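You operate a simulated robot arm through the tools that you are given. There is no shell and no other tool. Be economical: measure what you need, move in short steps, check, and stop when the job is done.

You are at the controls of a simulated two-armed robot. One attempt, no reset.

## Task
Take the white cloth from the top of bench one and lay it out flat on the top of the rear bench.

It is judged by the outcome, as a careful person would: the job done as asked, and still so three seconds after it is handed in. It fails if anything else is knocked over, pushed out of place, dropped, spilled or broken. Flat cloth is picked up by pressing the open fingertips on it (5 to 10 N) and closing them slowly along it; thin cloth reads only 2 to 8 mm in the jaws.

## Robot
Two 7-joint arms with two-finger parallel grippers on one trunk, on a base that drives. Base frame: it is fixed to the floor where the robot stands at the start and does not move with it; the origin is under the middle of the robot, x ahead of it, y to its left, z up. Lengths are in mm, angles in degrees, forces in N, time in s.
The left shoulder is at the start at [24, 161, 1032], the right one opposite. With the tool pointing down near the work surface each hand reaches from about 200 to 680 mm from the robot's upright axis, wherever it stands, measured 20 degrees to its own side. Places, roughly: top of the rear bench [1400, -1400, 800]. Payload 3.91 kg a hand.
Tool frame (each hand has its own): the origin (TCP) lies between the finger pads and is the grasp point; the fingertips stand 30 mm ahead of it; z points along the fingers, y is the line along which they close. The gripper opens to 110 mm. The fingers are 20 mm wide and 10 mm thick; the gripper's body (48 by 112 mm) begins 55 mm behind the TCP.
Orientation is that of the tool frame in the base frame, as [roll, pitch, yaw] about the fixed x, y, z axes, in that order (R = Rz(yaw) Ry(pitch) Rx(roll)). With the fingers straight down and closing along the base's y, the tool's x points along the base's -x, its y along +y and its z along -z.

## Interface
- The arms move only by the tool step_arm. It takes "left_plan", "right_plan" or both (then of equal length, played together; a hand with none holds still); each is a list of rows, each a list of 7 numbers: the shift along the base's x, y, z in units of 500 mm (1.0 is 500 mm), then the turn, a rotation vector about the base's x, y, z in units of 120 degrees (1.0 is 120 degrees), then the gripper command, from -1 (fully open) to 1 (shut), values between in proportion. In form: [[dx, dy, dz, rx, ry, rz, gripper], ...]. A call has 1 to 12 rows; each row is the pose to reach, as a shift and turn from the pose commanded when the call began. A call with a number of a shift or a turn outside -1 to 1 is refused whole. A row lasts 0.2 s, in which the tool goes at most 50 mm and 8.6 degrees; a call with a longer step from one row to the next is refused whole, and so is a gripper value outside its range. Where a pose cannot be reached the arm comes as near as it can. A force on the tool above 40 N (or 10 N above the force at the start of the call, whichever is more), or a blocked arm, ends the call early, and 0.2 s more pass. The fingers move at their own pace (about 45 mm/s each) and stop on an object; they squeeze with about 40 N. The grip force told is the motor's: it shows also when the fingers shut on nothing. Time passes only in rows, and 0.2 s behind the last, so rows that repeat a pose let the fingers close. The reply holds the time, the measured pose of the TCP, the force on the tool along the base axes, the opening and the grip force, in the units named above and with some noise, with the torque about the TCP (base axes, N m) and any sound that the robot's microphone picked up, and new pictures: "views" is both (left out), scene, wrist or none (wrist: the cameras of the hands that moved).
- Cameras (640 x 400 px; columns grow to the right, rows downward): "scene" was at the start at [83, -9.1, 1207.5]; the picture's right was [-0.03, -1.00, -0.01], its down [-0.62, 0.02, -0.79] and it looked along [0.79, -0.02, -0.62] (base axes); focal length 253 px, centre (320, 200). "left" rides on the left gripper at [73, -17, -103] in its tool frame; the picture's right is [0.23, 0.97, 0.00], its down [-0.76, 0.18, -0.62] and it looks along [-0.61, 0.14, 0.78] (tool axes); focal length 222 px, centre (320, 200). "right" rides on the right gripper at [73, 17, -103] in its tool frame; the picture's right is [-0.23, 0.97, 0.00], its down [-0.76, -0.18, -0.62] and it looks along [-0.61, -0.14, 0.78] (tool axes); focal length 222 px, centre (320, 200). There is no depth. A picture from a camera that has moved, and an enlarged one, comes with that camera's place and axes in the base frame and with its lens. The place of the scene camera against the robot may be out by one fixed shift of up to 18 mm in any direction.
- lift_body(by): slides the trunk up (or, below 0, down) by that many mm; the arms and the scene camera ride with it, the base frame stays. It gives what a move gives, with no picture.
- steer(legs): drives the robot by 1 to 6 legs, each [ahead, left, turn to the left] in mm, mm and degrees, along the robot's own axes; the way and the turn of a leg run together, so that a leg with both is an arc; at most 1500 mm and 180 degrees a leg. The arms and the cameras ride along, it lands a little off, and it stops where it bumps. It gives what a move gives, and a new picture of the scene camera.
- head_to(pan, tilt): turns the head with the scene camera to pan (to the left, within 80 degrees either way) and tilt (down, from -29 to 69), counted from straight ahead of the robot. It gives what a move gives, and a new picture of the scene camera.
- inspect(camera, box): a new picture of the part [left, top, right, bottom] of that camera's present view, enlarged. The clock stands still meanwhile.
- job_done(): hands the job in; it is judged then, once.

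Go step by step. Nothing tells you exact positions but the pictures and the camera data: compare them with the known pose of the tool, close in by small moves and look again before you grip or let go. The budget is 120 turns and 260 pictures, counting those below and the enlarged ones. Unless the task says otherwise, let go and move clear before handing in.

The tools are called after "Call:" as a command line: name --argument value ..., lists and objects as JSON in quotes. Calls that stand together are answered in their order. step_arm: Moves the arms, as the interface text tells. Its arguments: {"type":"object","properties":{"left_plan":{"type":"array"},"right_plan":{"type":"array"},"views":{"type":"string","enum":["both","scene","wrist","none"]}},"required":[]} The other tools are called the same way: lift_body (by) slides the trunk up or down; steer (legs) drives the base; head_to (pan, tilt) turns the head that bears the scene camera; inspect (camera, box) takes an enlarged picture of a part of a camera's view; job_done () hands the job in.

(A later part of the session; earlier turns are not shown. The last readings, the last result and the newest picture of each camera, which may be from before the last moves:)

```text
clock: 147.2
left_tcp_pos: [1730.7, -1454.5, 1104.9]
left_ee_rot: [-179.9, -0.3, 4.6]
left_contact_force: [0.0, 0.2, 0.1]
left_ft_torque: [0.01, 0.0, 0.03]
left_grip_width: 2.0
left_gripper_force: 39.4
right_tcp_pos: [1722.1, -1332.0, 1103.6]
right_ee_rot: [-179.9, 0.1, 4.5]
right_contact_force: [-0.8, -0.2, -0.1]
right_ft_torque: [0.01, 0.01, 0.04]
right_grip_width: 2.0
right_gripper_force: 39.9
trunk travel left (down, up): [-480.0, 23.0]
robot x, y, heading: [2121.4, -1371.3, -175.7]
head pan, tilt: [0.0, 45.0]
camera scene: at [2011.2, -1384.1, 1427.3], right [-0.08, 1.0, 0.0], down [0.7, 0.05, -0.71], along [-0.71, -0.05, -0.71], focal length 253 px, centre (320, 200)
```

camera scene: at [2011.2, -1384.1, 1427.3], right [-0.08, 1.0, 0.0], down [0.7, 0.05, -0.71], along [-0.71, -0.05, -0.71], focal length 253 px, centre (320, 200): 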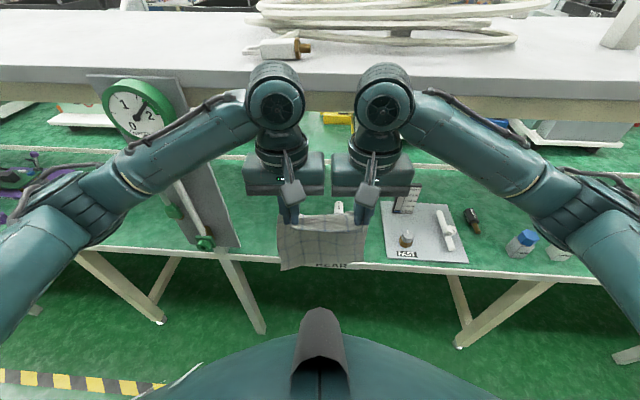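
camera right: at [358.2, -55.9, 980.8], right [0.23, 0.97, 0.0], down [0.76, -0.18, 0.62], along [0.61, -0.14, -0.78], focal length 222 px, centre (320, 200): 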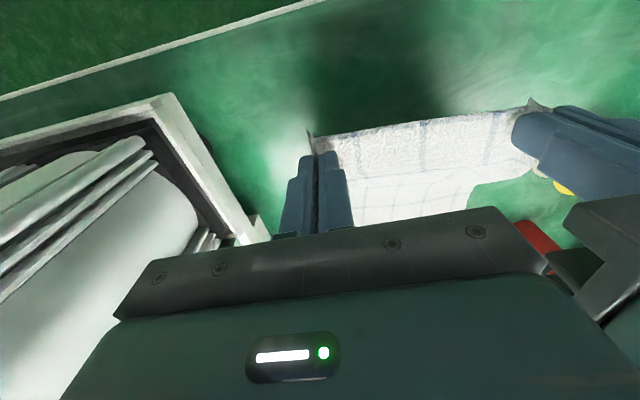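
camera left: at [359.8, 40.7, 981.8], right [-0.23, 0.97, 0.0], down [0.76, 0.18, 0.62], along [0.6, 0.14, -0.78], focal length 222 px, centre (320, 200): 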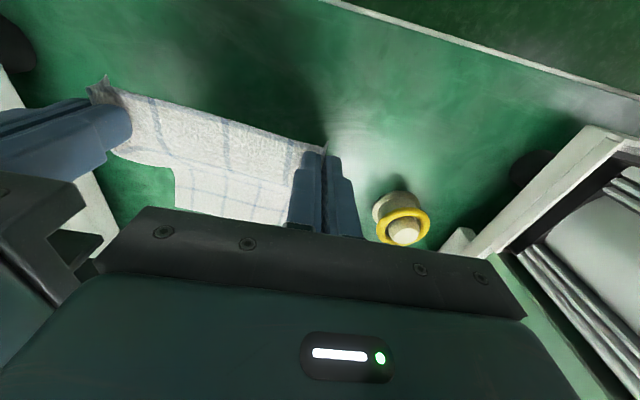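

The bench edge carries a "REAR" label here. I'll enlarge to check the label, the white item behind the cloth and the gauge board.

Call:
inspect --camera "scene" --box '[160, 150, 480, 350]'

Call:
inspect --camera "right" --box '[0, 0, 640, 400]'

Call:
inspect --camera "left" --box '[0, 0, 640, 400]'

```text
2.00 times, centred on (320, 250) of scene
camera zoom: at [2011.2, -1384.1, 1427.3], right [-0.08, 1.0, 0.0], down [0.7, 0.05, -0.71], along [-0.71, -0.05, -0.71], focal length 507 px, centre (320, 100)
```

zoom: 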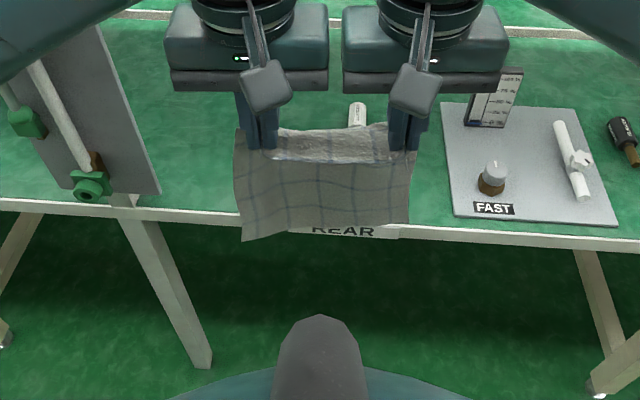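

```text
1.00 times, centred on (320, 200) of right (not enlarged: the box is as wide or as high as the picture)
camera zoom: at [1794.6, -1343.9, 1207.2], right [-0.15, -0.99, 0.0], down [-0.77, 0.12, 0.62], along [-0.62, 0.09, -0.78], focal length 222 px, centre (320, 200)
```

zoom: 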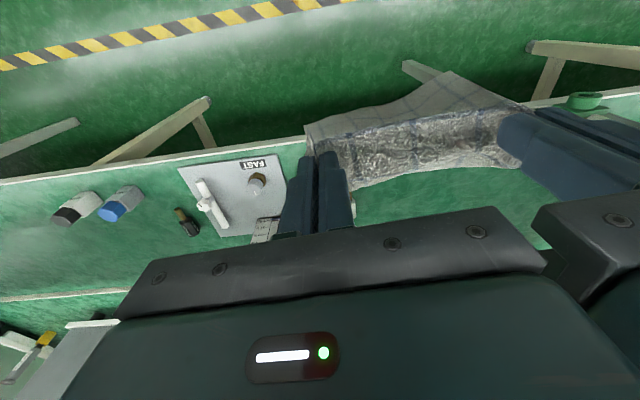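

```text
1.00 times, centred on (320, 200) of left (not enlarged: the box is as wide or as high as the picture)
camera zoom: at [1800.4, -1430.3, 1207.8], right [0.3, -0.95, 0.0], down [-0.75, -0.24, 0.62], along [-0.59, -0.19, -0.78], focal length 222 px, centre (320, 200)
```

zoom: 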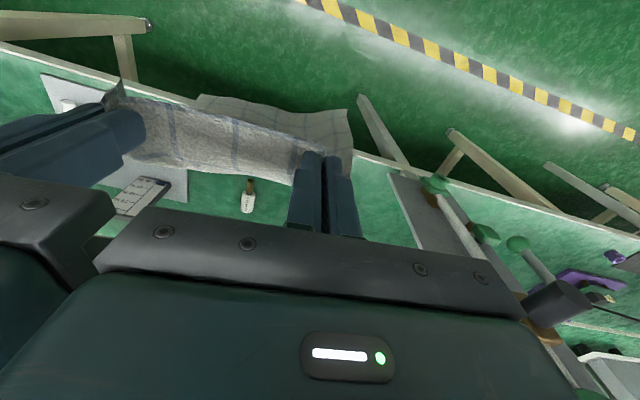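

I'm at the labelled rear bench; the free patch is between the gauge board (y≈−1677) and a small white item (1410, −1361), so I'll centre the cloth at y≈−1522. Since the shelf is low, I'll tilt the hands to reach under it, touch the far hem down, and draw the cloth back toward me; first I turn a little and lower the trunk.

Call:
steer --legs '[[0, 0, 10]]'

Call:
lift_body --by -190

```text
clock: 148.3
left_tcp_pos: [1752.0, -1523.2, 1106.0]
left_ee_rot: [-179.9, -0.3, 14.9]
left_contact_force: [0.6, 0.0, -0.6]
left_ft_torque: [-0.02, 0.0, -0.01]
left_grip_width: 1.9
left_gripper_force: 39.7
right_tcp_pos: [1721.1, -1405.6, 1103.9]
right_ee_rot: [-179.9, 0.0, 14.8]
right_contact_force: [0.6, 0.2, 0.0]
right_ft_torque: [0.0, -0.02, -0.01]
right_grip_width: 1.8
right_gripper_force: 39.6
trunk travel left (down, up): [-480.0, 23.0]
robot x, y, heading: [2117.9, -1372.4, -165.3]
head pan, tilt: [0.0, 45.0]
camera scene: at [2014.6, -1403.9, 1427.3], right [-0.25, 0.97, 0.0], down [0.68, 0.18, -0.71], along [-0.68, -0.18, -0.71], focal length 253 px, centre (320, 200)
```

scene: 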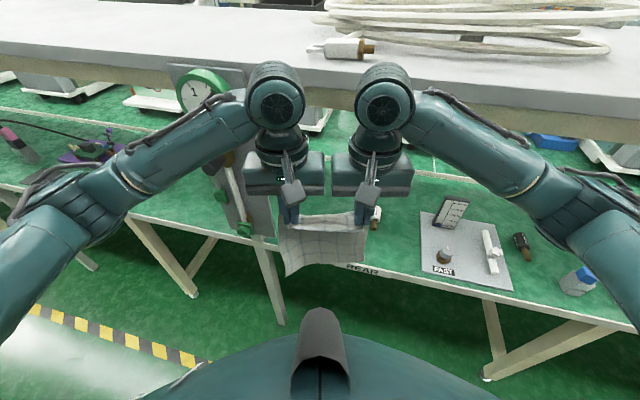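

```text
clock: 150.3
left_tcp_pos: [1750.6, -1520.9, 915.7]
left_ee_rot: [-179.8, -0.1, 14.9]
left_contact_force: [-0.2, 0.6, -0.6]
left_ft_torque: [0.02, -0.02, 0.02]
left_grip_width: 2.1
left_gripper_force: 40.1
right_tcp_pos: [1719.9, -1403.5, 913.1]
right_ee_rot: [-179.9, -0.1, 14.7]
right_contact_force: [0.2, -0.6, -0.4]
right_ft_torque: [-0.01, -0.01, 0.03]
right_grip_width: 1.8
right_gripper_force: 39.9
trunk travel left (down, up): [-290.0, 213.0]
robot x, y, heading: [2123.5, -1373.2, -165.3]
head pan, tilt: [0.0, 45.0]
```

Call:
step_arm --left_plan '[[-0.005, -0.02, 0.047, 0, 0, -0.031, 1], [-0.011, -0.04, 0.094, 0, 0, -0.062, 1], [-0.016, -0.06, 0.141, 0, 0, -0.093, 1], [-0.022, -0.08, 0.188, 0, 0, -0.124, 1]]' --right_plan '[[0.01, -0.018, 0.048, 0, 0, -0.031, 1], [0.02, -0.036, 0.097, 0, 0, -0.062, 1], [0.03, -0.053, 0.145, 0, 0, -0.093, 1], [0.04, -0.071, 0.194, 0, 0, -0.123, 1]]' --views "scene"

```text
clock: 151.3
left_tcp_pos: [1741.2, -1563.9, 1008.4]
left_ee_rot: [-179.8, -0.2, -0.1]
left_contact_force: [-0.5, -0.5, 0.7]
left_ft_torque: [-0.03, -0.01, 0.04]
left_grip_width: 1.7
left_gripper_force: 40.4
right_tcp_pos: [1739.0, -1439.6, 1011.9]
right_ee_rot: [-179.8, 0.0, 0.0]
right_contact_force: [0.7, 0.5, 0.0]
right_ft_torque: [-0.01, -0.01, 0.02]
right_grip_width: 1.9
right_gripper_force: 40.6
trunk travel left (down, up): [-290.0, 213.0]
robot x, y, heading: [2116.6, -1372.8, -165.2]
head pan, tilt: [0.0, 45.0]
camera scene: at [2014.8, -1403.8, 1237.3], right [-0.25, 0.97, 0.0], down [0.68, 0.18, -0.71], along [-0.68, -0.18, -0.71], focal length 253 px, centre (320, 200)
```

scene: 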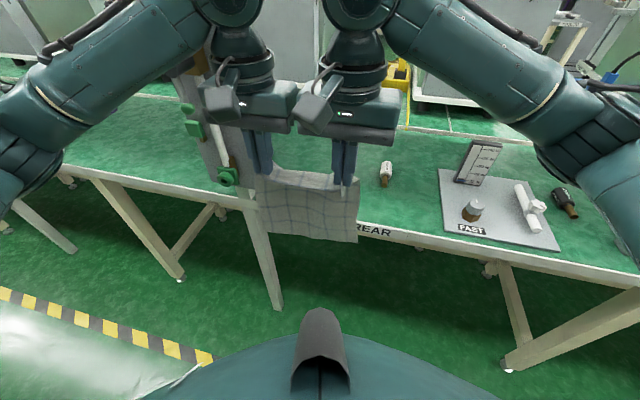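

Hands are aligned with the bench. Now tilting the fingers forward by 60° while moving in toward the bench edge.

Call:
step_arm --left_plan '[[-0.036, -0.004, 0.01, 0, 0.05, 0, 1], [-0.072, -0.008, 0.02, 0, 0.1, 0, 1], [-0.108, -0.012, 0.03, 0, 0.15, 0, 1], [-0.144, -0.016, 0.04, 0, 0.2, 0, 1], [-0.18, -0.02, 0.044, 0, 0.25, 0, 1], [-0.216, -0.024, 0.044, 0, 0.3, 0, 1], [-0.252, -0.028, 0.044, 0, 0.35, 0, 1], [-0.288, -0.032, 0.044, 0, 0.4, 0, 1], [-0.324, -0.036, 0.044, 0, 0.45, 0, 1], [-0.36, -0.036, 0.044, 0, 0.5, 0, 1]]' --right_plan '[[-0.036, -0.004, 0.01, 0, 0.05, 0, 1], [-0.072, -0.008, 0.02, 0, 0.1, 0, 1], [-0.108, -0.012, 0.03, 0, 0.15, 0, 1], [-0.144, -0.016, 0.036, 0, 0.2, 0, 1], [-0.18, -0.02, 0.036, 0, 0.25, 0, 1], [-0.216, -0.024, 0.036, 0, 0.3, 0, 1], [-0.252, -0.028, 0.036, 0, 0.35, 0, 1], [-0.288, -0.032, 0.036, 0, 0.4, 0, 1], [-0.324, -0.036, 0.036, 0, 0.45, 0, 1], [-0.36, -0.036, 0.036, 0, 0.5, 0, 1]]'

```text
clock: 153.6
left_tcp_pos: [1560.1, -1578.9, 1030.0]
left_ee_rot: [-179.9, 59.9, -0.1]
left_contact_force: [0.5, -0.7, 0.6]
left_ft_torque: [0.04, 0.0, 0.03]
left_grip_width: 1.9
left_gripper_force: 40.4
right_tcp_pos: [1560.9, -1456.6, 1027.0]
right_ee_rot: [-179.8, 60.0, 0.1]
right_contact_force: [0.2, 0.3, 0.9]
right_ft_torque: [0.03, -0.01, 0.02]
right_grip_width: 2.1
right_gripper_force: 39.7
trunk travel left (down, up): [-290.0, 213.0]
robot x, y, heading: [2121.5, -1372.6, -165.2]
head pan, tilt: [0.0, 45.0]
camera scene: at [2014.3, -1403.6, 1237.3], right [-0.25, 0.97, 0.0], down [0.68, 0.18, -0.71], along [-0.68, -0.18, -0.71], focal length 253 px, centre (320, 200)
camera right: at [1686.4, -1474.4, 1016.3], right [-0.11, -0.97, 0.2], down [0.16, 0.18, 0.97], along [-0.98, 0.14, 0.14], focal length 222 px, centre (320, 200)
camera left: at [1685.4, -1561.6, 1018.7], right [0.11, -0.97, -0.2], down [0.16, -0.18, 0.97], along [-0.98, -0.14, 0.13], focal length 222 px, centre (320, 200)
```

scene: 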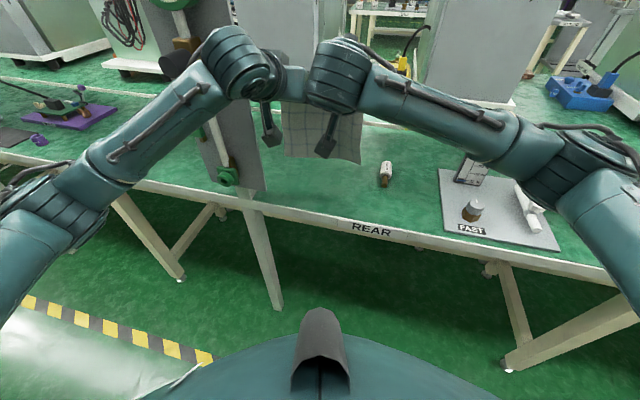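
right: 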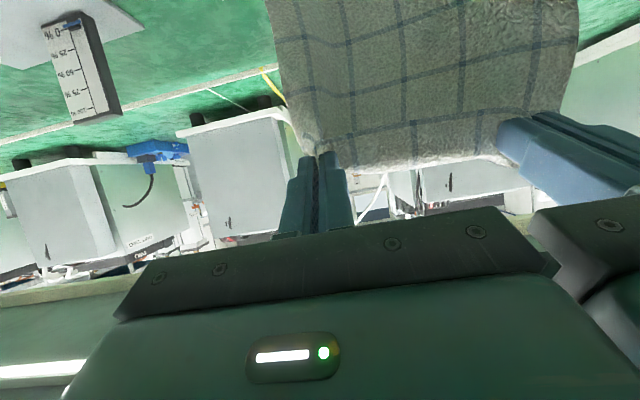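
left: 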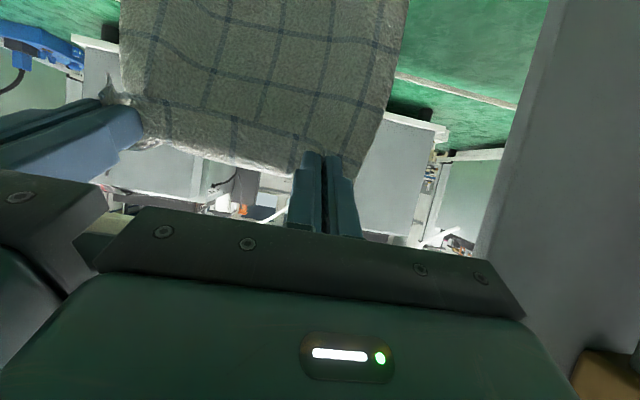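

The tilt works and shelf clearance is fine. I'll shift 15 mm away from the gauge board and extend inward in small steps.

Call:
step_arm --left_plan '[[-0.02, 0.015, 0, 0, 0, 0, 1], [-0.06, 0.03, 0, 0, 0, 0, 1], [-0.1, 0.03, 0, 0, 0, 0, 1], [-0.15, 0.03, 0, 0, 0, 0, 1]]' --right_plan '[[-0.02, 0.015, 0.003, 0, 0, 0, 1], [-0.06, 0.03, 0.005, 0, 0, 0, 1], [-0.1, 0.03, 0.005, 0, 0, 0, 1], [-0.15, 0.03, 0.005, 0, 0, 0, 1]]'

```text
clock: 154.6
left_tcp_pos: [1483.0, -1565.2, 1029.8]
left_ee_rot: [-179.9, 59.8, -0.1]
left_contact_force: [-0.9, 0.8, -0.7]
left_ft_torque: [0.01, 0.01, -0.03]
left_grip_width: 2.2
left_gripper_force: 40.1
right_tcp_pos: [1488.1, -1441.5, 1030.5]
right_ee_rot: [-179.7, 60.1, 0.1]
right_contact_force: [0.2, 0.1, -0.2]
right_ft_torque: [0.05, -0.02, 0.03]
right_grip_width: 1.7
right_gripper_force: 40.0
trunk travel left (down, up): [-290.0, 213.0]
robot x, y, heading: [2125.6, -1373.9, -165.4]
head pan, tilt: [0.0, 45.0]
camera scene: at [2014.2, -1403.6, 1237.3], right [-0.25, 0.97, 0.0], down [0.68, 0.18, -0.71], along [-0.68, -0.18, -0.71], focal length 253 px, centre (320, 200)
camera right: at [1612.1, -1458.7, 1020.3], right [-0.11, -0.97, 0.2], down [0.16, 0.18, 0.97], along [-0.98, 0.14, 0.13], focal length 222 px, centre (320, 200)
camera left: at [1607.7, -1546.8, 1017.9], right [0.11, -0.97, -0.2], down [0.16, -0.18, 0.97], along [-0.98, -0.14, 0.13], focal length 222 px, centre (320, 200)
```

scene: 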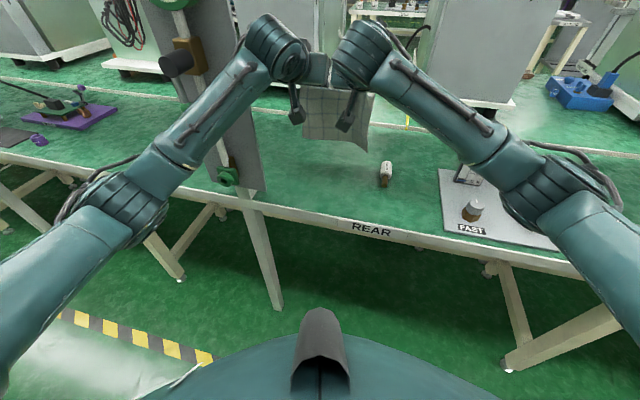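
right: 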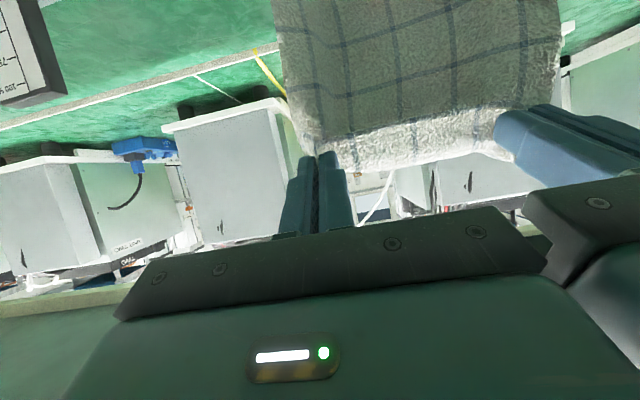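
left: 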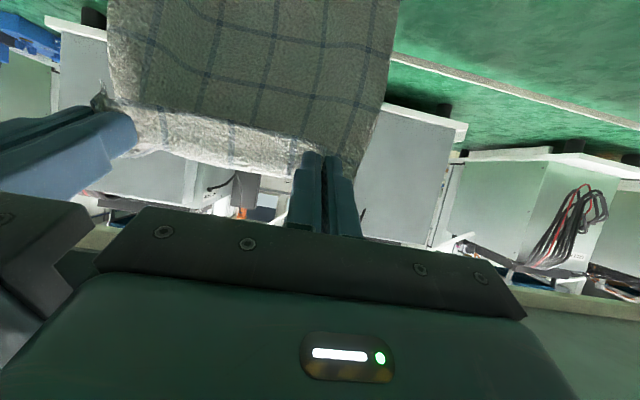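

Clearances look fine. Extending further to x≈1385.

Call:
step_arm --left_plan '[[-0.05, 0, 0, 0, 0, 0, 1], [-0.1, 0, 0, 0, 0, 0, 1], [-0.15, 0, 0, 0, 0, 0, 1], [-0.196, 0, 0, 0, 0, 0, 1], [-0.196, 0, 0, 0, 0, 0, 1]]' --right_plan '[[-0.05, 0, 0, 0, 0, 0, 1], [-0.1, 0, 0, 0, 0, 0, 1], [-0.15, 0, 0, 0, 0, 0, 1], [-0.206, 0, 0, 0, 0, 0, 1], [-0.206, 0, 0, 0, 0, 0, 1]]'

```text
clock: 155.8
left_tcp_pos: [1387.3, -1565.3, 1033.0]
left_ee_rot: [-179.9, 59.9, -0.2]
left_contact_force: [-0.3, 1.1, -0.7]
left_ft_torque: [0.01, 0.03, -0.01]
left_grip_width: 1.9
left_gripper_force: 39.7
right_tcp_pos: [1385.1, -1440.2, 1030.4]
right_ee_rot: [-179.7, 60.1, 0.1]
right_contact_force: [0.0, -2.7, 0.0]
right_ft_torque: [-0.03, -0.02, 0.09]
right_grip_width: 1.8
right_gripper_force: 39.6
trunk travel left (down, up): [-290.0, 213.0]
robot x, y, heading: [2122.3, -1373.5, -164.9]
head pan, tilt: [0.0, 45.0]
camera scene: at [2014.5, -1403.6, 1237.3], right [-0.25, 0.97, 0.0], down [0.68, 0.18, -0.71], along [-0.68, -0.18, -0.71], focal length 253 px, centre (320, 200)
camera right: at [1509.7, -1457.8, 1019.2], right [-0.11, -0.97, 0.2], down [0.16, 0.18, 0.97], along [-0.98, 0.14, 0.14], focal length 222 px, centre (320, 200)
camera left: at [1512.1, -1547.7, 1020.8], right [0.11, -0.97, -0.2], down [0.16, -0.18, 0.97], along [-0.98, -0.14, 0.13], focal length 222 px, centre (320, 200)
```

scene: 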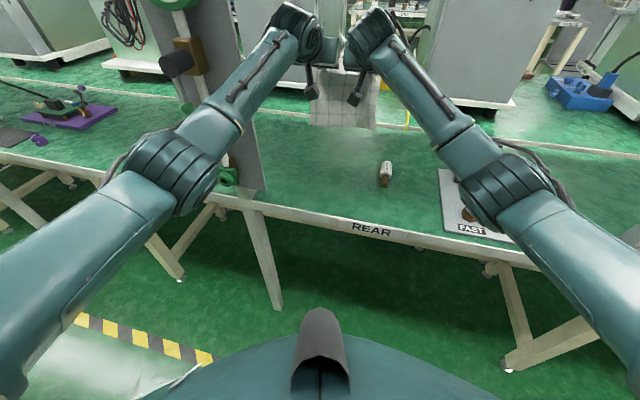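
right: 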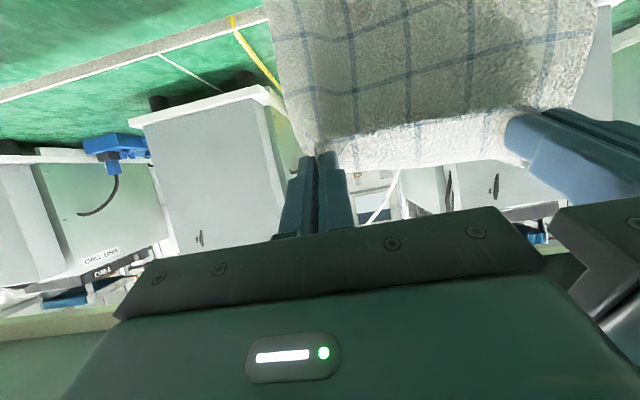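
left: 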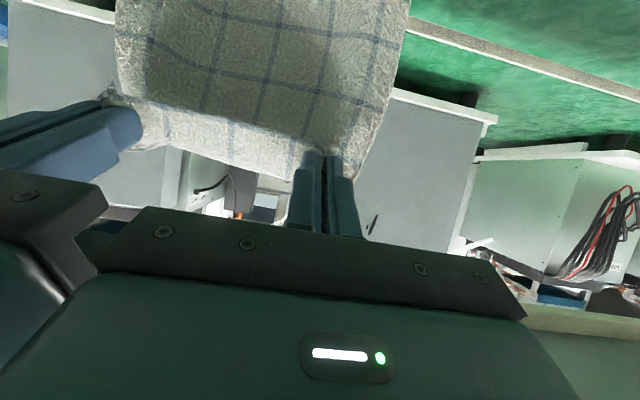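

Call:
inspect --camera "scene" --box '[260, 20, 460, 200]'

```text
2.22 times, centred on (360, 110) of scene
camera zoom: at [2014.5, -1403.6, 1237.3], right [-0.25, 0.97, 0.0], down [0.68, 0.18, -0.71], along [-0.68, -0.18, -0.71], focal length 563 px, centre (231, 400)
```

zoom: 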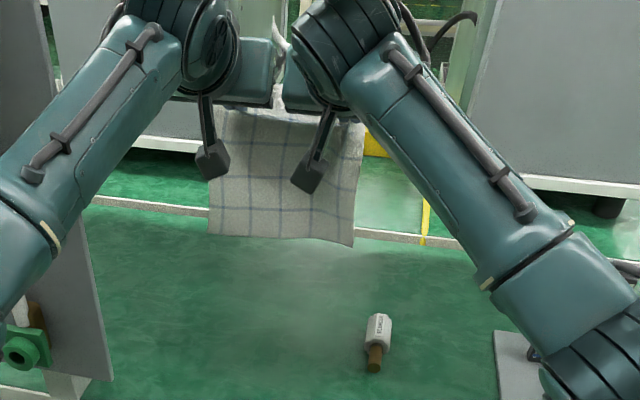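

The hem hangs at about z≈840, x≈1310, well inside. I'll lower slowly toward contact and check.

Call:
step_arm --left_plan '[[0, 0, -0.03, 0, 0, 0, 1], [0, 0, -0.06, 0, 0, 0, 1], [0, 0, -0.09, 0, 0, 0, 1], [0, 0, -0.12, 0, 0, 0, 1], [0, 0, -0.15, 0, 0, 0, 1], [0, 0, -0.15, 0, 0, 0, 1]]' --right_plan '[[0, 0, -0.03, 0, 0, 0, 1], [0, 0, -0.06, 0, 0, 0, 1], [0, 0, -0.09, 0, 0, 0, 1], [0, 0, -0.12, 0, 0, 0, 1], [0, 0, -0.15, 0, 0, 0, 1], [0, 0, -0.15, 0, 0, 0, 1]]' --views "none"

Call:
inspect --camera "scene" --box '[220, 40, 460, 240]'

```text
clock: 157.2
left_tcp_pos: [1386.4, -1566.3, 956.5]
left_ee_rot: [180.0, 59.9, -0.1]
left_contact_force: [-0.3, 0.2, -0.1]
left_ft_torque: [0.01, 0.02, 0.02]
left_grip_width: 2.0
left_gripper_force: 39.7
right_tcp_pos: [1384.0, -1443.6, 956.4]
right_ee_rot: [-179.8, 60.0, 0.2]
right_contact_force: [-0.4, -0.3, 0.5]
right_ft_torque: [0.0, -0.02, 0.06]
right_grip_width: 1.7
right_gripper_force: 39.5
trunk travel left (down, up): [-290.0, 213.0]
robot x, y, heading: [2123.2, -1377.9, -165.3]
head pan, tilt: [0.0, 45.0]
```

```text
2.00 times, centred on (340, 140) of scene
camera zoom: at [2014.5, -1403.6, 1237.3], right [-0.25, 0.97, 0.0], down [0.68, 0.18, -0.71], along [-0.68, -0.18, -0.71], focal length 507 px, centre (280, 320)
```

zoom: 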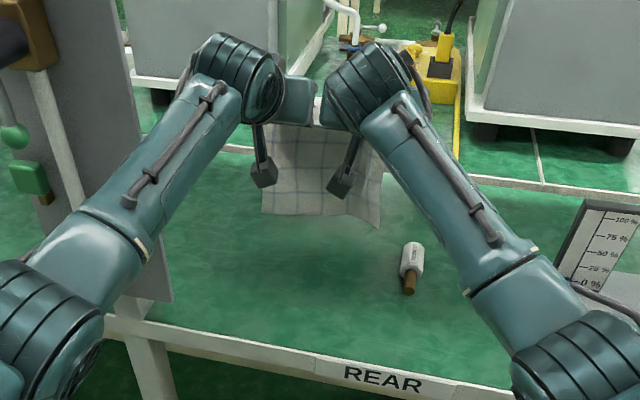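

The hem now rests on the bench at x≈1304, y −1623…−1425, clear of both the board and the white item. I'll draw the hands back and down in an arc, reducing the tilt.

Call:
step_arm --left_plan '[[0.05, 0, -0.035, 0, 0, 0, 1], [0.11, 0, -0.06, 0, 0, 0, 1], [0.17, 0, -0.082, 0, 0, 0, 1], [0.205, 0, -0.12, 0, 0, 0, 1], [0.236, 0, -0.162, 0, 0, 0, 1], [0.255, 0, -0.2, 0, -0.02, 0, 1], [0.272, 0, -0.236, 0, -0.042, 0, 1], [0.28, 0, -0.27, 0, -0.062, 0, 1], [0.288, 0, -0.304, 0, -0.083, 0, 1]]' --right_plan '[[0.05, 0, -0.035, 0, 0, 0, 1], [0.11, 0, -0.06, 0, 0, 0, 1], [0.17, 0, -0.082, 0, 0, 0, 1], [0.205, 0, -0.12, 0, 0, 0, 1], [0.236, 0, -0.162, 0, 0, 0, 1], [0.255, 0, -0.2, 0, -0.02, 0, 1], [0.272, 0, -0.236, 0, -0.042, 0, 1], [0.28, 0, -0.27, 0, -0.062, 0, 1], [0.288, 0, -0.304, 0, -0.083, 0, 1]]'

Call:
inspect --camera "scene" --box '[220, 60, 460, 260]'

```text
clock: 159.2
left_tcp_pos: [1532.4, -1563.4, 802.9]
left_ee_rot: [179.9, 49.8, -0.1]
left_contact_force: [-0.4, -0.5, 0.4]
left_ft_torque: [-0.03, -0.02, 0.03]
left_grip_width: 1.9
left_gripper_force: 39.4
right_tcp_pos: [1526.1, -1441.0, 804.9]
right_ee_rot: [-179.9, 50.0, 0.2]
right_contact_force: [0.0, 0.2, 0.1]
right_ft_torque: [0.04, 0.0, 0.04]
right_grip_width: 2.0
right_gripper_force: 39.8
trunk travel left (down, up): [-290.0, 213.0]
robot x, y, heading: [2124.2, -1375.9, -165.4]
head pan, tilt: [0.0, 45.0]
camera scene: at [2014.4, -1403.6, 1237.4], right [-0.25, 0.97, 0.0], down [0.68, 0.18, -0.71], along [-0.68, -0.18, -0.71], focal length 253 px, centre (320, 200)
camera right: at [1650.7, -1458.1, 815.6], right [-0.15, -0.97, 0.17], down [-0.01, 0.18, 0.98], along [-0.99, 0.14, -0.04], focal length 222 px, centre (320, 200)
camera left: at [1656.9, -1545.9, 813.7], right [0.15, -0.97, -0.17], down [-0.02, -0.18, 0.98], along [-0.99, -0.14, -0.04], focal length 222 px, centre (320, 200)
```

scene: 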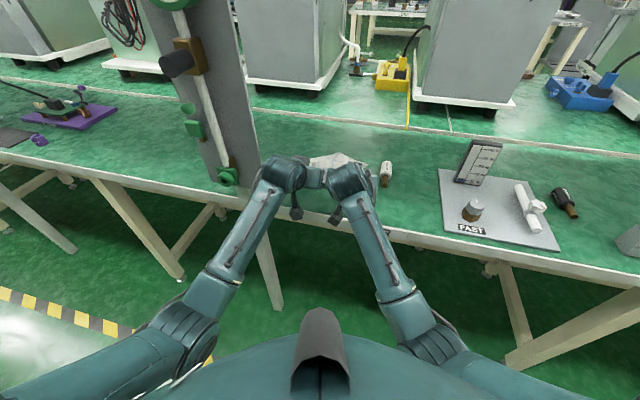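
right: 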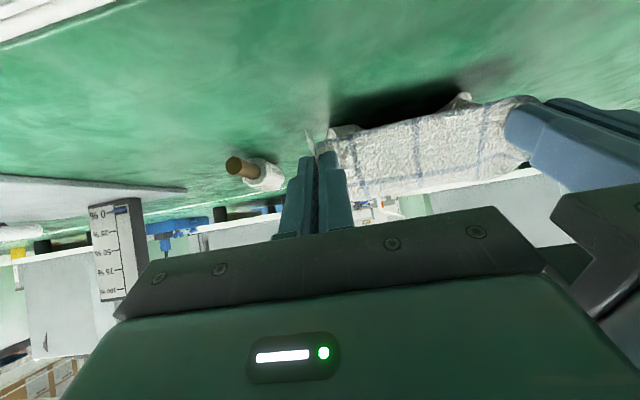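
left: 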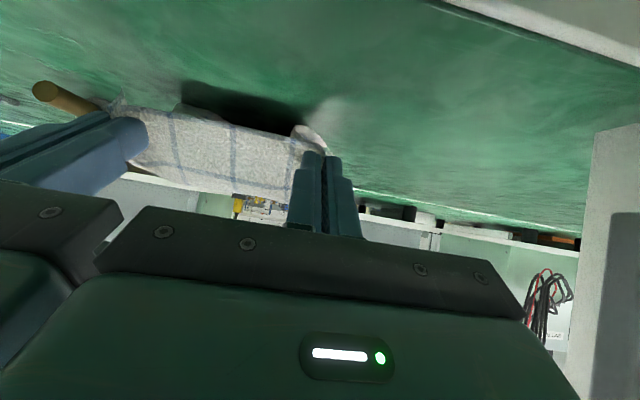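

```text
2.00 times, centred on (340, 160) of scene
camera zoom: at [2014.4, -1403.6, 1237.4], right [-0.25, 0.97, 0.0], down [0.68, 0.18, -0.71], along [-0.68, -0.18, -0.71], focal length 507 px, centre (280, 280)
```

zoom: 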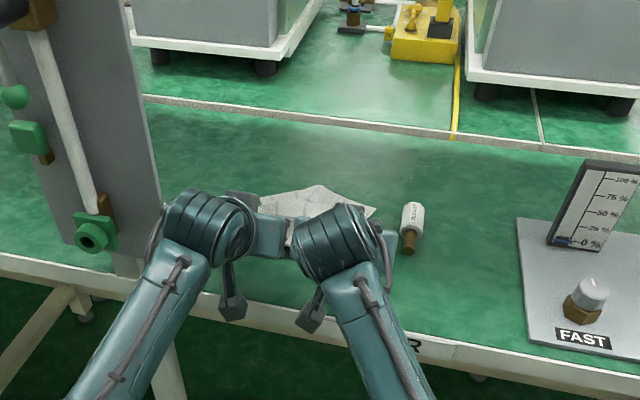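

The cloth lies roughly out, with some slack at the far side. I'll go lower and drag it back about 60 mm to pull it straight.

Call:
step_arm --left_plan '[[0.01, 0, -0.015, 0, 0, 0, 1], [0.02, 0, -0.03, 0, -0.02, 0, 1], [0.04, 0, -0.034, 0, -0.03, 0, 1], [0.06, 0, -0.034, 0, -0.04, 0, 1], [0.08, 0, -0.034, 0, -0.04, 0, 1], [0.1, 0, -0.034, 0, -0.04, 0, 1], [0.112, 0, -0.034, 0, -0.04, 0, 1]]' --right_plan '[[0.012, 0, -0.015, 0, 0, 0, 1], [0.03, 0, -0.03, 0, -0.02, 0, 1], [0.05, 0, -0.036, 0, -0.03, 0, 1], [0.07, 0, -0.036, 0, -0.04, 0, 1], [0.09, 0, -0.036, 0, -0.04, 0, 1], [0.11, 0, -0.036, 0, -0.04, 0, 1], [0.124, 0, -0.036, 0, -0.04, 0, 1]]' --views "wrist"

Call:
inspect --camera "scene" --box '[220, 80, 460, 280]'

```text
clock: 160.5
left_tcp_pos: [1575.4, -1551.2, 795.9]
left_ee_rot: [-178.1, 46.5, -0.1]
left_contact_force: [-4.0, 12.5, 5.6]
left_ft_torque: [0.33, 0.25, -0.19]
left_grip_width: 2.1
left_gripper_force: 39.4
right_tcp_pos: [1545.6, -1432.9, 832.2]
right_ee_rot: [-178.9, 51.5, 0.8]
right_contact_force: [4.6, -12.8, -5.3]
right_ft_torque: [-0.12, -0.25, 0.4]
right_grip_width: 2.0
right_gripper_force: 40.7
trunk travel left (down, up): [-290.0, 213.0]
robot x, y, heading: [2121.9, -1372.5, -165.4]
head pan, tilt: [0.0, 45.0]
stopped in row 6 (left hand): the force on the tool passed its limit at 43 N (the readings are from after the stop); the commanded pose is now the measured one
camera right: at [1669.8, -1451.3, 840.0], right [-0.14, -0.98, 0.17], down [0.01, 0.17, 0.99], along [-0.99, 0.14, -0.01], focal length 222 px, centre (320, 200)
camera left: at [1699.6, -1537.9, 814.5], right [0.13, -0.97, -0.19], down [-0.08, -0.2, 0.98], along [-0.99, -0.11, -0.1], focal length 222 px, centre (320, 200)
```

right: 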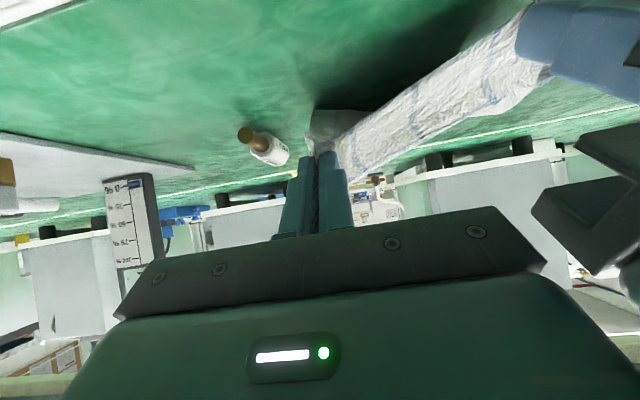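
left: 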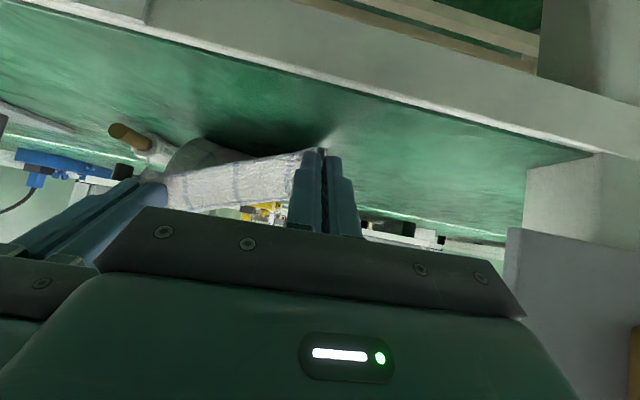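

```text
2.00 times, centred on (340, 180) of scene
camera zoom: at [2014.3, -1403.5, 1237.3], right [-0.25, 0.97, 0.0], down [0.68, 0.18, -0.71], along [-0.68, -0.18, -0.71], focal length 507 px, centre (280, 240)
```

zoom: 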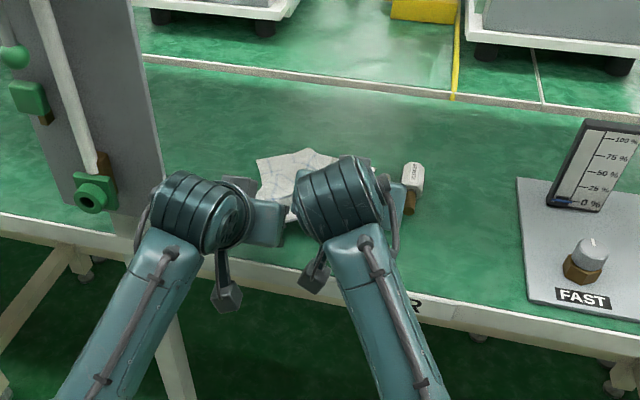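

The right arm could not follow the drag with its present folding, so the cloth went askew in tension (grip still good). I'll return to the last good pose, check, and then do the drag by driving the base back instead.

Call:
step_arm --left_plan '[[-0.02, -0.006, 0.008, 0, 0.007, 0, 1], [-0.045, -0.012, 0.014, 0, 0.015, 0, 1], [-0.07, -0.018, 0.014, 0, 0.022, 0, 1], [-0.087, -0.024, 0.014, 0, 0.029, 0, 1], [-0.087, -0.024, 0.014, 0, 0.029, 0, 1]]' --right_plan '[[-0.01, -0.004, -0.01, 0, -0.003, 0, 1], [-0.02, -0.008, -0.022, 0, -0.006, 0, 1], [-0.03, -0.012, -0.036, 0, -0.009, 0, 1], [-0.039, -0.016, -0.054, 0, -0.0125, 0, 1], [-0.039, -0.016, -0.054, 0, -0.0125, 0, 1]]' --views "none"

Call:
inspect --camera "scene" --box '[220, 80, 460, 280]'

```text
clock: 161.7
left_tcp_pos: [1531.6, -1568.3, 799.5]
left_ee_rot: [-178.5, 49.4, 0.1]
left_contact_force: [-0.6, 8.2, 0.6]
left_ft_torque: [0.16, -0.01, -0.17]
left_grip_width: 1.9
left_gripper_force: 40.3
right_tcp_pos: [1524.9, -1441.8, 804.2]
right_ee_rot: [-179.1, 50.0, 0.5]
right_contact_force: [0.7, -9.1, -1.1]
right_ft_torque: [-0.11, -0.05, 0.26]
right_grip_width: 1.7
right_gripper_force: 39.9
trunk travel left (down, up): [-290.0, 213.0]
robot x, y, heading: [2124.2, -1375.1, -165.1]
head pan, tilt: [0.0, 45.0]
```

```text
2.00 times, centred on (340, 180) of scene
camera zoom: at [2014.5, -1403.6, 1237.3], right [-0.25, 0.97, 0.0], down [0.68, 0.18, -0.71], along [-0.68, -0.18, -0.71], focal length 507 px, centre (280, 240)
```

zoom: 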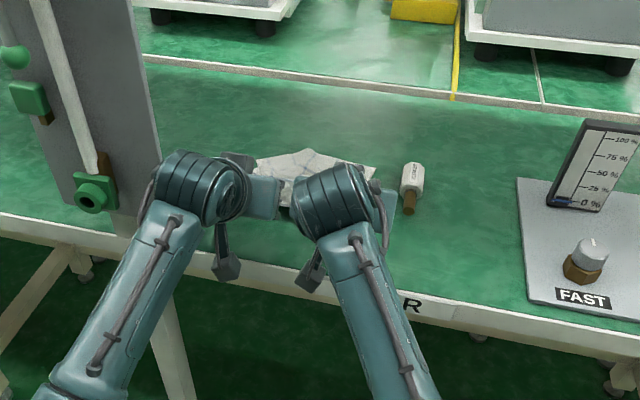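

Call:
step_arm --left_plan '[[0, 0.004, -0.005, 0, 0, 0, 1], [0, 0.008, -0.015, 0, 0, 0, 1], [0, 0.008, -0.026, 0, 0, 0, 1]]' --right_plan '[[0.004, 0, -0.01, 0, 0, 0, 1], [0.008, 0, -0.022, 0, 0, 0, 1], [0.01, 0, -0.036, 0, 0, 0, 1]]' --views "none"

```text
clock: 162.5
left_tcp_pos: [1533.7, -1563.6, 787.8]
left_ee_rot: [-178.3, 49.6, 0.0]
left_contact_force: [-1.6, 11.8, 3.4]
left_ft_torque: [0.22, 0.1, -0.25]
left_grip_width: 1.8
left_gripper_force: 40.1
right_tcp_pos: [1517.6, -1437.5, 806.0]
right_ee_rot: [-178.5, 52.2, 0.6]
right_contact_force: [2.4, -10.9, -1.9]
right_ft_torque: [-0.16, -0.09, 0.33]
right_grip_width: 1.8
right_gripper_force: 40.1
trunk travel left (down, up): [-290.0, 213.0]
robot x, y, heading: [2119.8, -1373.2, -165.2]
head pan, tilt: [0.0, 45.0]
```

The right arm cannot go lower in this posture, so I'll use the trunk for height and the base for the drag. First level both hands at z≈806.

Call:
step_arm --left_plan '[[-0.006, 0, 0.018, 0, 0, 0, 1], [-0.014, 0.003, 0.036, 0, 0, 0, 1], [-0.014, 0.003, 0.036, 0, 0, 0, 1]]' --right_plan '[[0.006, -0.003, 0, 0, -0.009, 0, 1], [0.016, -0.006, 0, 0, -0.018, 0, 1], [0.016, -0.006, 0, 0, -0.018, 0, 1]]' --views "none"

Call:
lift_body --by -22

```text
clock: 163.3
left_tcp_pos: [1525.4, -1559.7, 807.8]
left_ee_rot: [-178.3, 49.5, 0.0]
left_contact_force: [-0.8, 21.9, -0.1]
left_ft_torque: [0.42, 0.03, -0.48]
left_grip_width: 1.9
left_gripper_force: 39.8
right_tcp_pos: [1520.7, -1429.7, 803.1]
right_ee_rot: [-176.5, 50.6, 1.8]
right_contact_force: [1.7, -21.6, -0.2]
right_ft_torque: [-0.4, -0.03, 0.66]
right_grip_width: 2.0
right_gripper_force: 40.1
trunk travel left (down, up): [-290.0, 213.0]
robot x, y, heading: [2120.4, -1374.2, -165.2]
head pan, tilt: [0.0, 45.0]
```

```text
clock: 164.0
left_tcp_pos: [1525.7, -1560.6, 785.8]
left_ee_rot: [-178.1, 49.5, 0.1]
left_contact_force: [-1.8, 19.9, 0.6]
left_ft_torque: [0.43, 0.06, -0.44]
left_grip_width: 1.9
left_gripper_force: 40.3
right_tcp_pos: [1519.8, -1429.0, 782.6]
right_ee_rot: [-176.6, 50.8, 1.6]
right_contact_force: [2.1, -20.1, 3.5]
right_ft_torque: [-0.33, 0.02, 0.57]
right_grip_width: 1.6
right_gripper_force: 40.3
trunk travel left (down, up): [-268.0, 235.0]
robot x, y, heading: [2125.1, -1374.1, -165.4]
head pan, tilt: [0.0, 45.0]
```

Call:
step_arm --left_plan '[[0, 0.006, 0, 0, 0, 0, 1], [-0.006, 0.01, 0, 0, 0, 0, 1]]' --views "none"

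Call:
steer --legs '[[-58, 20, 0]]'

Call:
inspect --camera "scene" --box '[220, 80, 460, 280]'

```text
clock: 164.6
left_tcp_pos: [1522.2, -1558.2, 784.6]
left_ee_rot: [-178.5, 49.3, 0.0]
left_contact_force: [-0.7, 13.7, -0.3]
left_ft_torque: [0.25, 0.04, -0.29]
left_grip_width: 2.0
left_gripper_force: 40.3
right_tcp_pos: [1519.3, -1429.6, 783.0]
right_ee_rot: [-176.7, 50.6, 1.3]
right_contact_force: [1.2, -13.3, 0.7]
right_ft_torque: [-0.22, -0.03, 0.41]
right_grip_width: 2.2
right_gripper_force: 40.2
trunk travel left (down, up): [-268.0, 235.0]
robot x, y, heading: [2123.2, -1376.2, -165.4]
head pan, tilt: [0.0, 45.0]
```

```text
clock: 165.6
left_tcp_pos: [1581.8, -1564.0, 785.5]
left_ee_rot: [-178.6, 49.5, 0.0]
left_contact_force: [-1.0, 9.0, 0.3]
left_ft_torque: [0.18, -0.01, -0.23]
left_grip_width: 2.2
left_gripper_force: 40.7
right_tcp_pos: [1578.6, -1436.2, 784.2]
right_ee_rot: [-177.0, 50.8, 1.2]
right_contact_force: [0.8, -9.3, -0.2]
right_ft_torque: [-0.13, -0.02, 0.27]
right_grip_width: 1.9
right_gripper_force: 39.4
trunk travel left (down, up): [-268.0, 235.0]
robot x, y, heading: [2181.8, -1382.6, -165.3]
head pan, tilt: [0.0, 45.0]
camera scene: at [2074.1, -1408.5, 1215.4], right [-0.25, 0.97, 0.0], down [0.68, 0.18, -0.71], along [-0.68, -0.18, -0.71], focal length 253 px, centre (320, 200)
```

scene: 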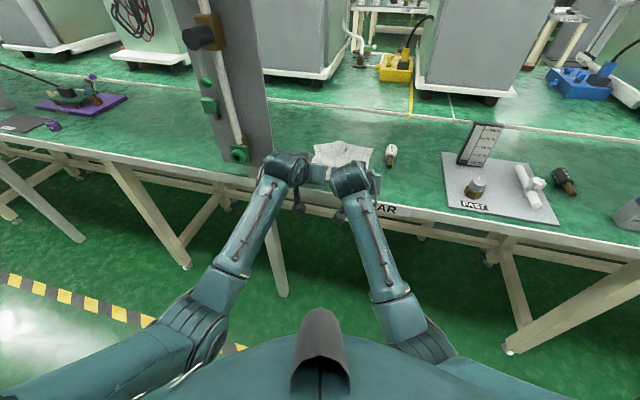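

```text
2.00 times, centred on (340, 180) of scene
camera zoom: at [2074.1, -1408.5, 1215.4], right [-0.25, 0.97, 0.0], down [0.68, 0.18, -0.71], along [-0.68, -0.18, -0.71], focal length 507 px, centre (280, 240)
```

zoom: 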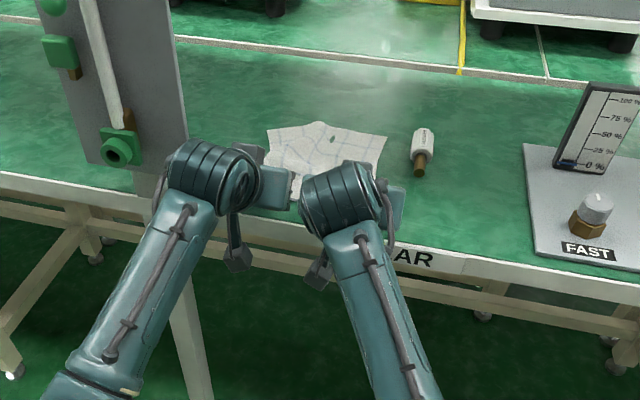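

Call:
inspect --camera "scene" --box '[300, 130, 400, 200]'

Call:
inspect --camera "left" --box '[0, 0, 640, 400]'

```text
5.71 times, centred on (350, 165) of scene
camera zoom: at [2074.1, -1408.5, 1215.4], right [-0.25, 0.97, 0.0], down [0.68, 0.18, -0.71], along [-0.68, -0.18, -0.71], focal length 1448 px, centre (149, 400)
```

zoom: 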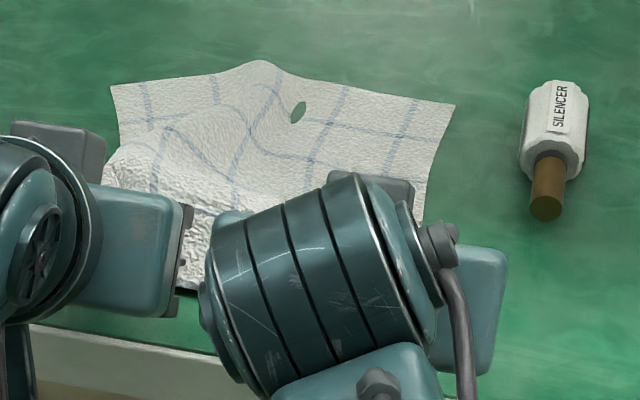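

```text
1.00 times, centred on (320, 200) of left (not enlarged: the box is as wide or as high as the picture)
camera zoom: at [1706.5, -1548.4, 796.2], right [0.13, -0.97, -0.19], down [-0.02, -0.19, 0.98], along [-0.99, -0.12, -0.05], focal length 222 px, centre (320, 200)
```

zoom: 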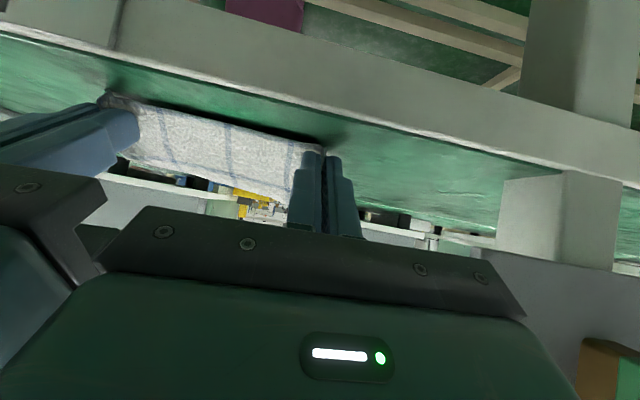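

The cloth is out with some slack; I'll drag 15 mm more, set the fingertips down with the trunk, and open slowly so the pleats spread.

Call:
steer --legs '[[-15, 4, 0]]'

Call:
lift_body --by -12

Call:
inspect --camera "scene" --box '[290, 110, 410, 210]'

```text
clock: 166.4
left_tcp_pos: [1596.6, -1562.6, 785.5]
left_ee_rot: [-178.4, 49.5, 0.1]
left_contact_force: [-0.6, 7.0, -0.1]
left_ft_torque: [0.14, 0.01, -0.14]
left_grip_width: 1.9
left_gripper_force: 40.4
right_tcp_pos: [1592.0, -1435.6, 786.0]
right_ee_rot: [-176.9, 51.0, 1.2]
right_contact_force: [-0.3, -6.5, -1.0]
right_ft_torque: [-0.13, -0.01, 0.22]
right_grip_width: 1.7
right_gripper_force: 40.4
trunk travel left (down, up): [-268.0, 235.0]
robot x, y, heading: [2198.2, -1377.7, -165.4]
head pan, tilt: [0.0, 45.0]
camera scene: at [2089.1, -1408.7, 1215.4], right [-0.26, 0.97, 0.0], down [0.68, 0.18, -0.71], along [-0.68, -0.18, -0.71], focal length 253 px, centre (320, 200)
```

scene: 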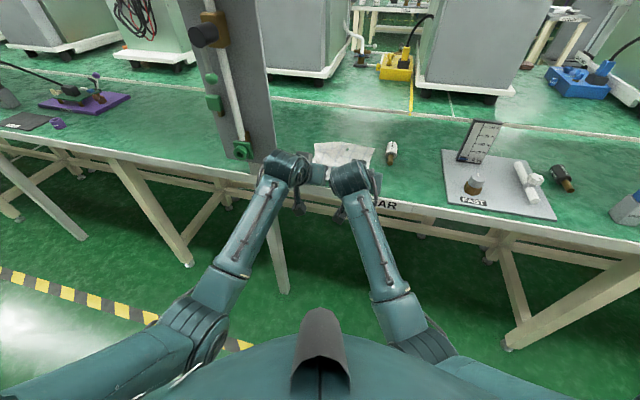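

```text
clock: 167.0
left_tcp_pos: [1597.5, -1562.8, 778.2]
left_ee_rot: [-178.4, 50.2, 0.0]
left_contact_force: [1.8, 3.3, 12.0]
left_ft_torque: [0.06, 0.17, -0.05]
left_grip_width: 1.8
left_gripper_force: 39.7
right_tcp_pos: [1592.7, -1436.4, 779.7]
right_ee_rot: [-177.3, 51.7, 1.0]
right_contact_force: [-3.7, -1.0, 14.6]
right_ft_torque: [0.08, 0.32, 0.08]
right_grip_width: 2.0
right_gripper_force: 39.7
trunk travel left (down, up): [-256.0, 247.0]
robot x, y, heading: [2194.0, -1382.0, -165.2]
head pan, tilt: [0.0, 45.0]
```

```text
4.00 times, centred on (350, 160) of scene
camera zoom: at [2091.3, -1408.1, 1204.1], right [-0.26, 0.97, 0.0], down [0.68, 0.18, -0.71], along [-0.69, -0.18, -0.71], focal length 1014 px, centre (200, 360)
```

zoom: 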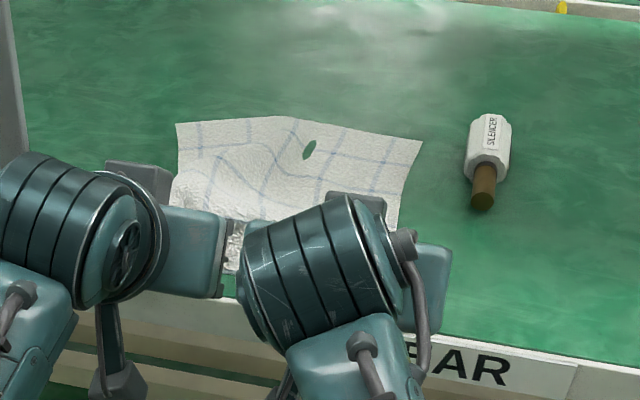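

Much flatter now, with the tips resting at 12–15 N. Opening slowly.

Call:
step_arm --left_plan '[[0, 0, 0.001, 0, 0, 0, 0.94], [0, 0, 0.002, 0, 0, 0, 0.88], [0, 0, 0.002, 0, 0, 0, 0.82], [0, 0, 0.002, 0, 0, 0, 0.76], [0, 0, 0.002, 0, 0, 0, 0.7], [0, 0, 0.002, 0, 0, 0, 0.64], [0, 0, 0.002, 0, 0, 0, 0.58], [0, 0, 0.002, 0, 0, 0, 0.52], [0, 0, 0.002, 0, 0, 0, 0.46]]' --right_plan '[[0, 0, 0.001, 0, 0, 0, 0.94], [0, 0, 0.002, 0, 0, 0, 0.88], [0, 0, 0.002, 0, 0, 0, 0.82], [0, 0, 0.002, 0, 0, 0, 0.76], [0, 0, 0.002, 0, 0, 0, 0.7], [0, 0, 0.002, 0, 0, 0, 0.64], [0, 0, 0.002, 0, 0, 0, 0.58], [0, 0, 0.002, 0, 0, 0, 0.52], [0, 0, 0.002, 0, 0, 0, 0.46]]'

```text
clock: 169.0
left_tcp_pos: [1597.7, -1564.5, 777.4]
left_ee_rot: [-178.4, 49.8, 0.1]
left_contact_force: [-0.4, -7.9, 18.6]
left_ft_torque: [0.04, 0.32, 0.12]
left_grip_width: 25.7
left_gripper_force: 0.1
right_tcp_pos: [1591.1, -1435.6, 778.2]
right_ee_rot: [-176.9, 51.5, 1.2]
right_contact_force: [0.6, 0.7, -0.7]
right_ft_torque: [-0.05, 0.0, 0.02]
right_grip_width: 29.7
right_gripper_force: 0.0
trunk travel left (down, up): [-256.0, 247.0]
robot x, y, heading: [2198.4, -1381.5, -165.3]
head pan, tilt: [0.0, 45.0]
camera scene: at [2090.6, -1408.7, 1203.6], right [-0.26, 0.97, 0.0], down [0.68, 0.18, -0.71], along [-0.69, -0.18, -0.71], focal length 253 px, centre (320, 200)
camera right: at [1715.5, -1455.7, 786.3], right [-0.16, -0.98, 0.14], down [0.02, 0.14, 0.99], along [-0.99, 0.16, -0.01], focal length 222 px, centre (320, 200)
camera left: at [1722.0, -1548.6, 787.8], right [0.13, -0.97, -0.19], down [-0.02, -0.19, 0.98], along [-0.99, -0.12, -0.04], focal length 222 px, centre (320, 200)
```

scene: 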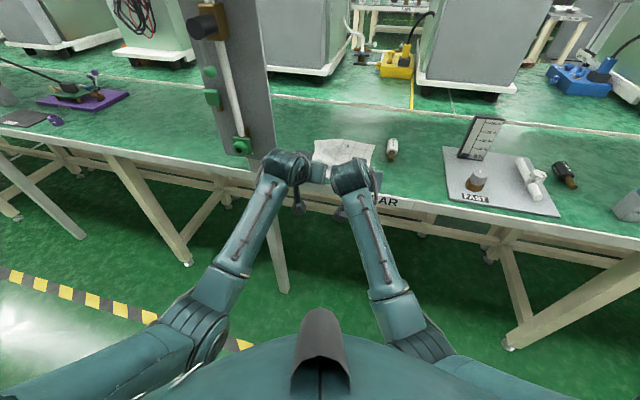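
right: 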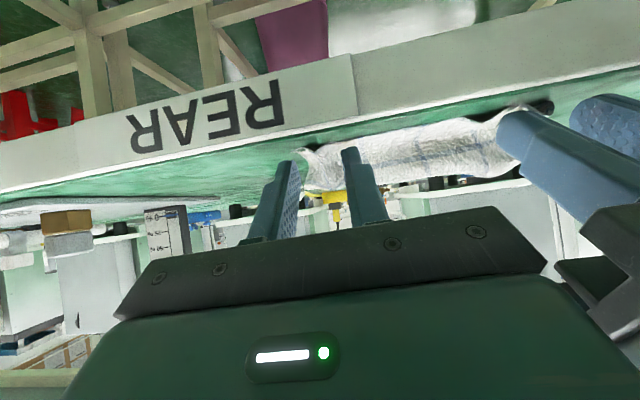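
left: 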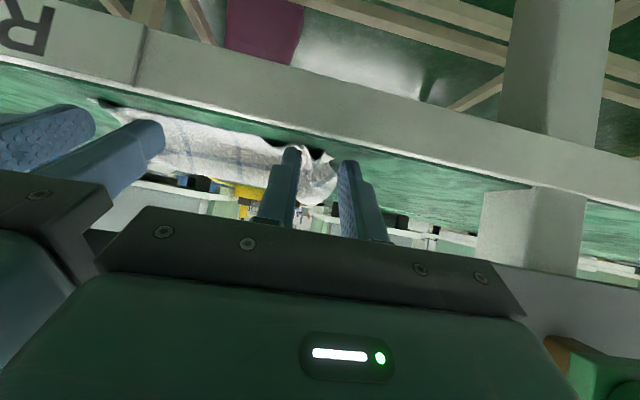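

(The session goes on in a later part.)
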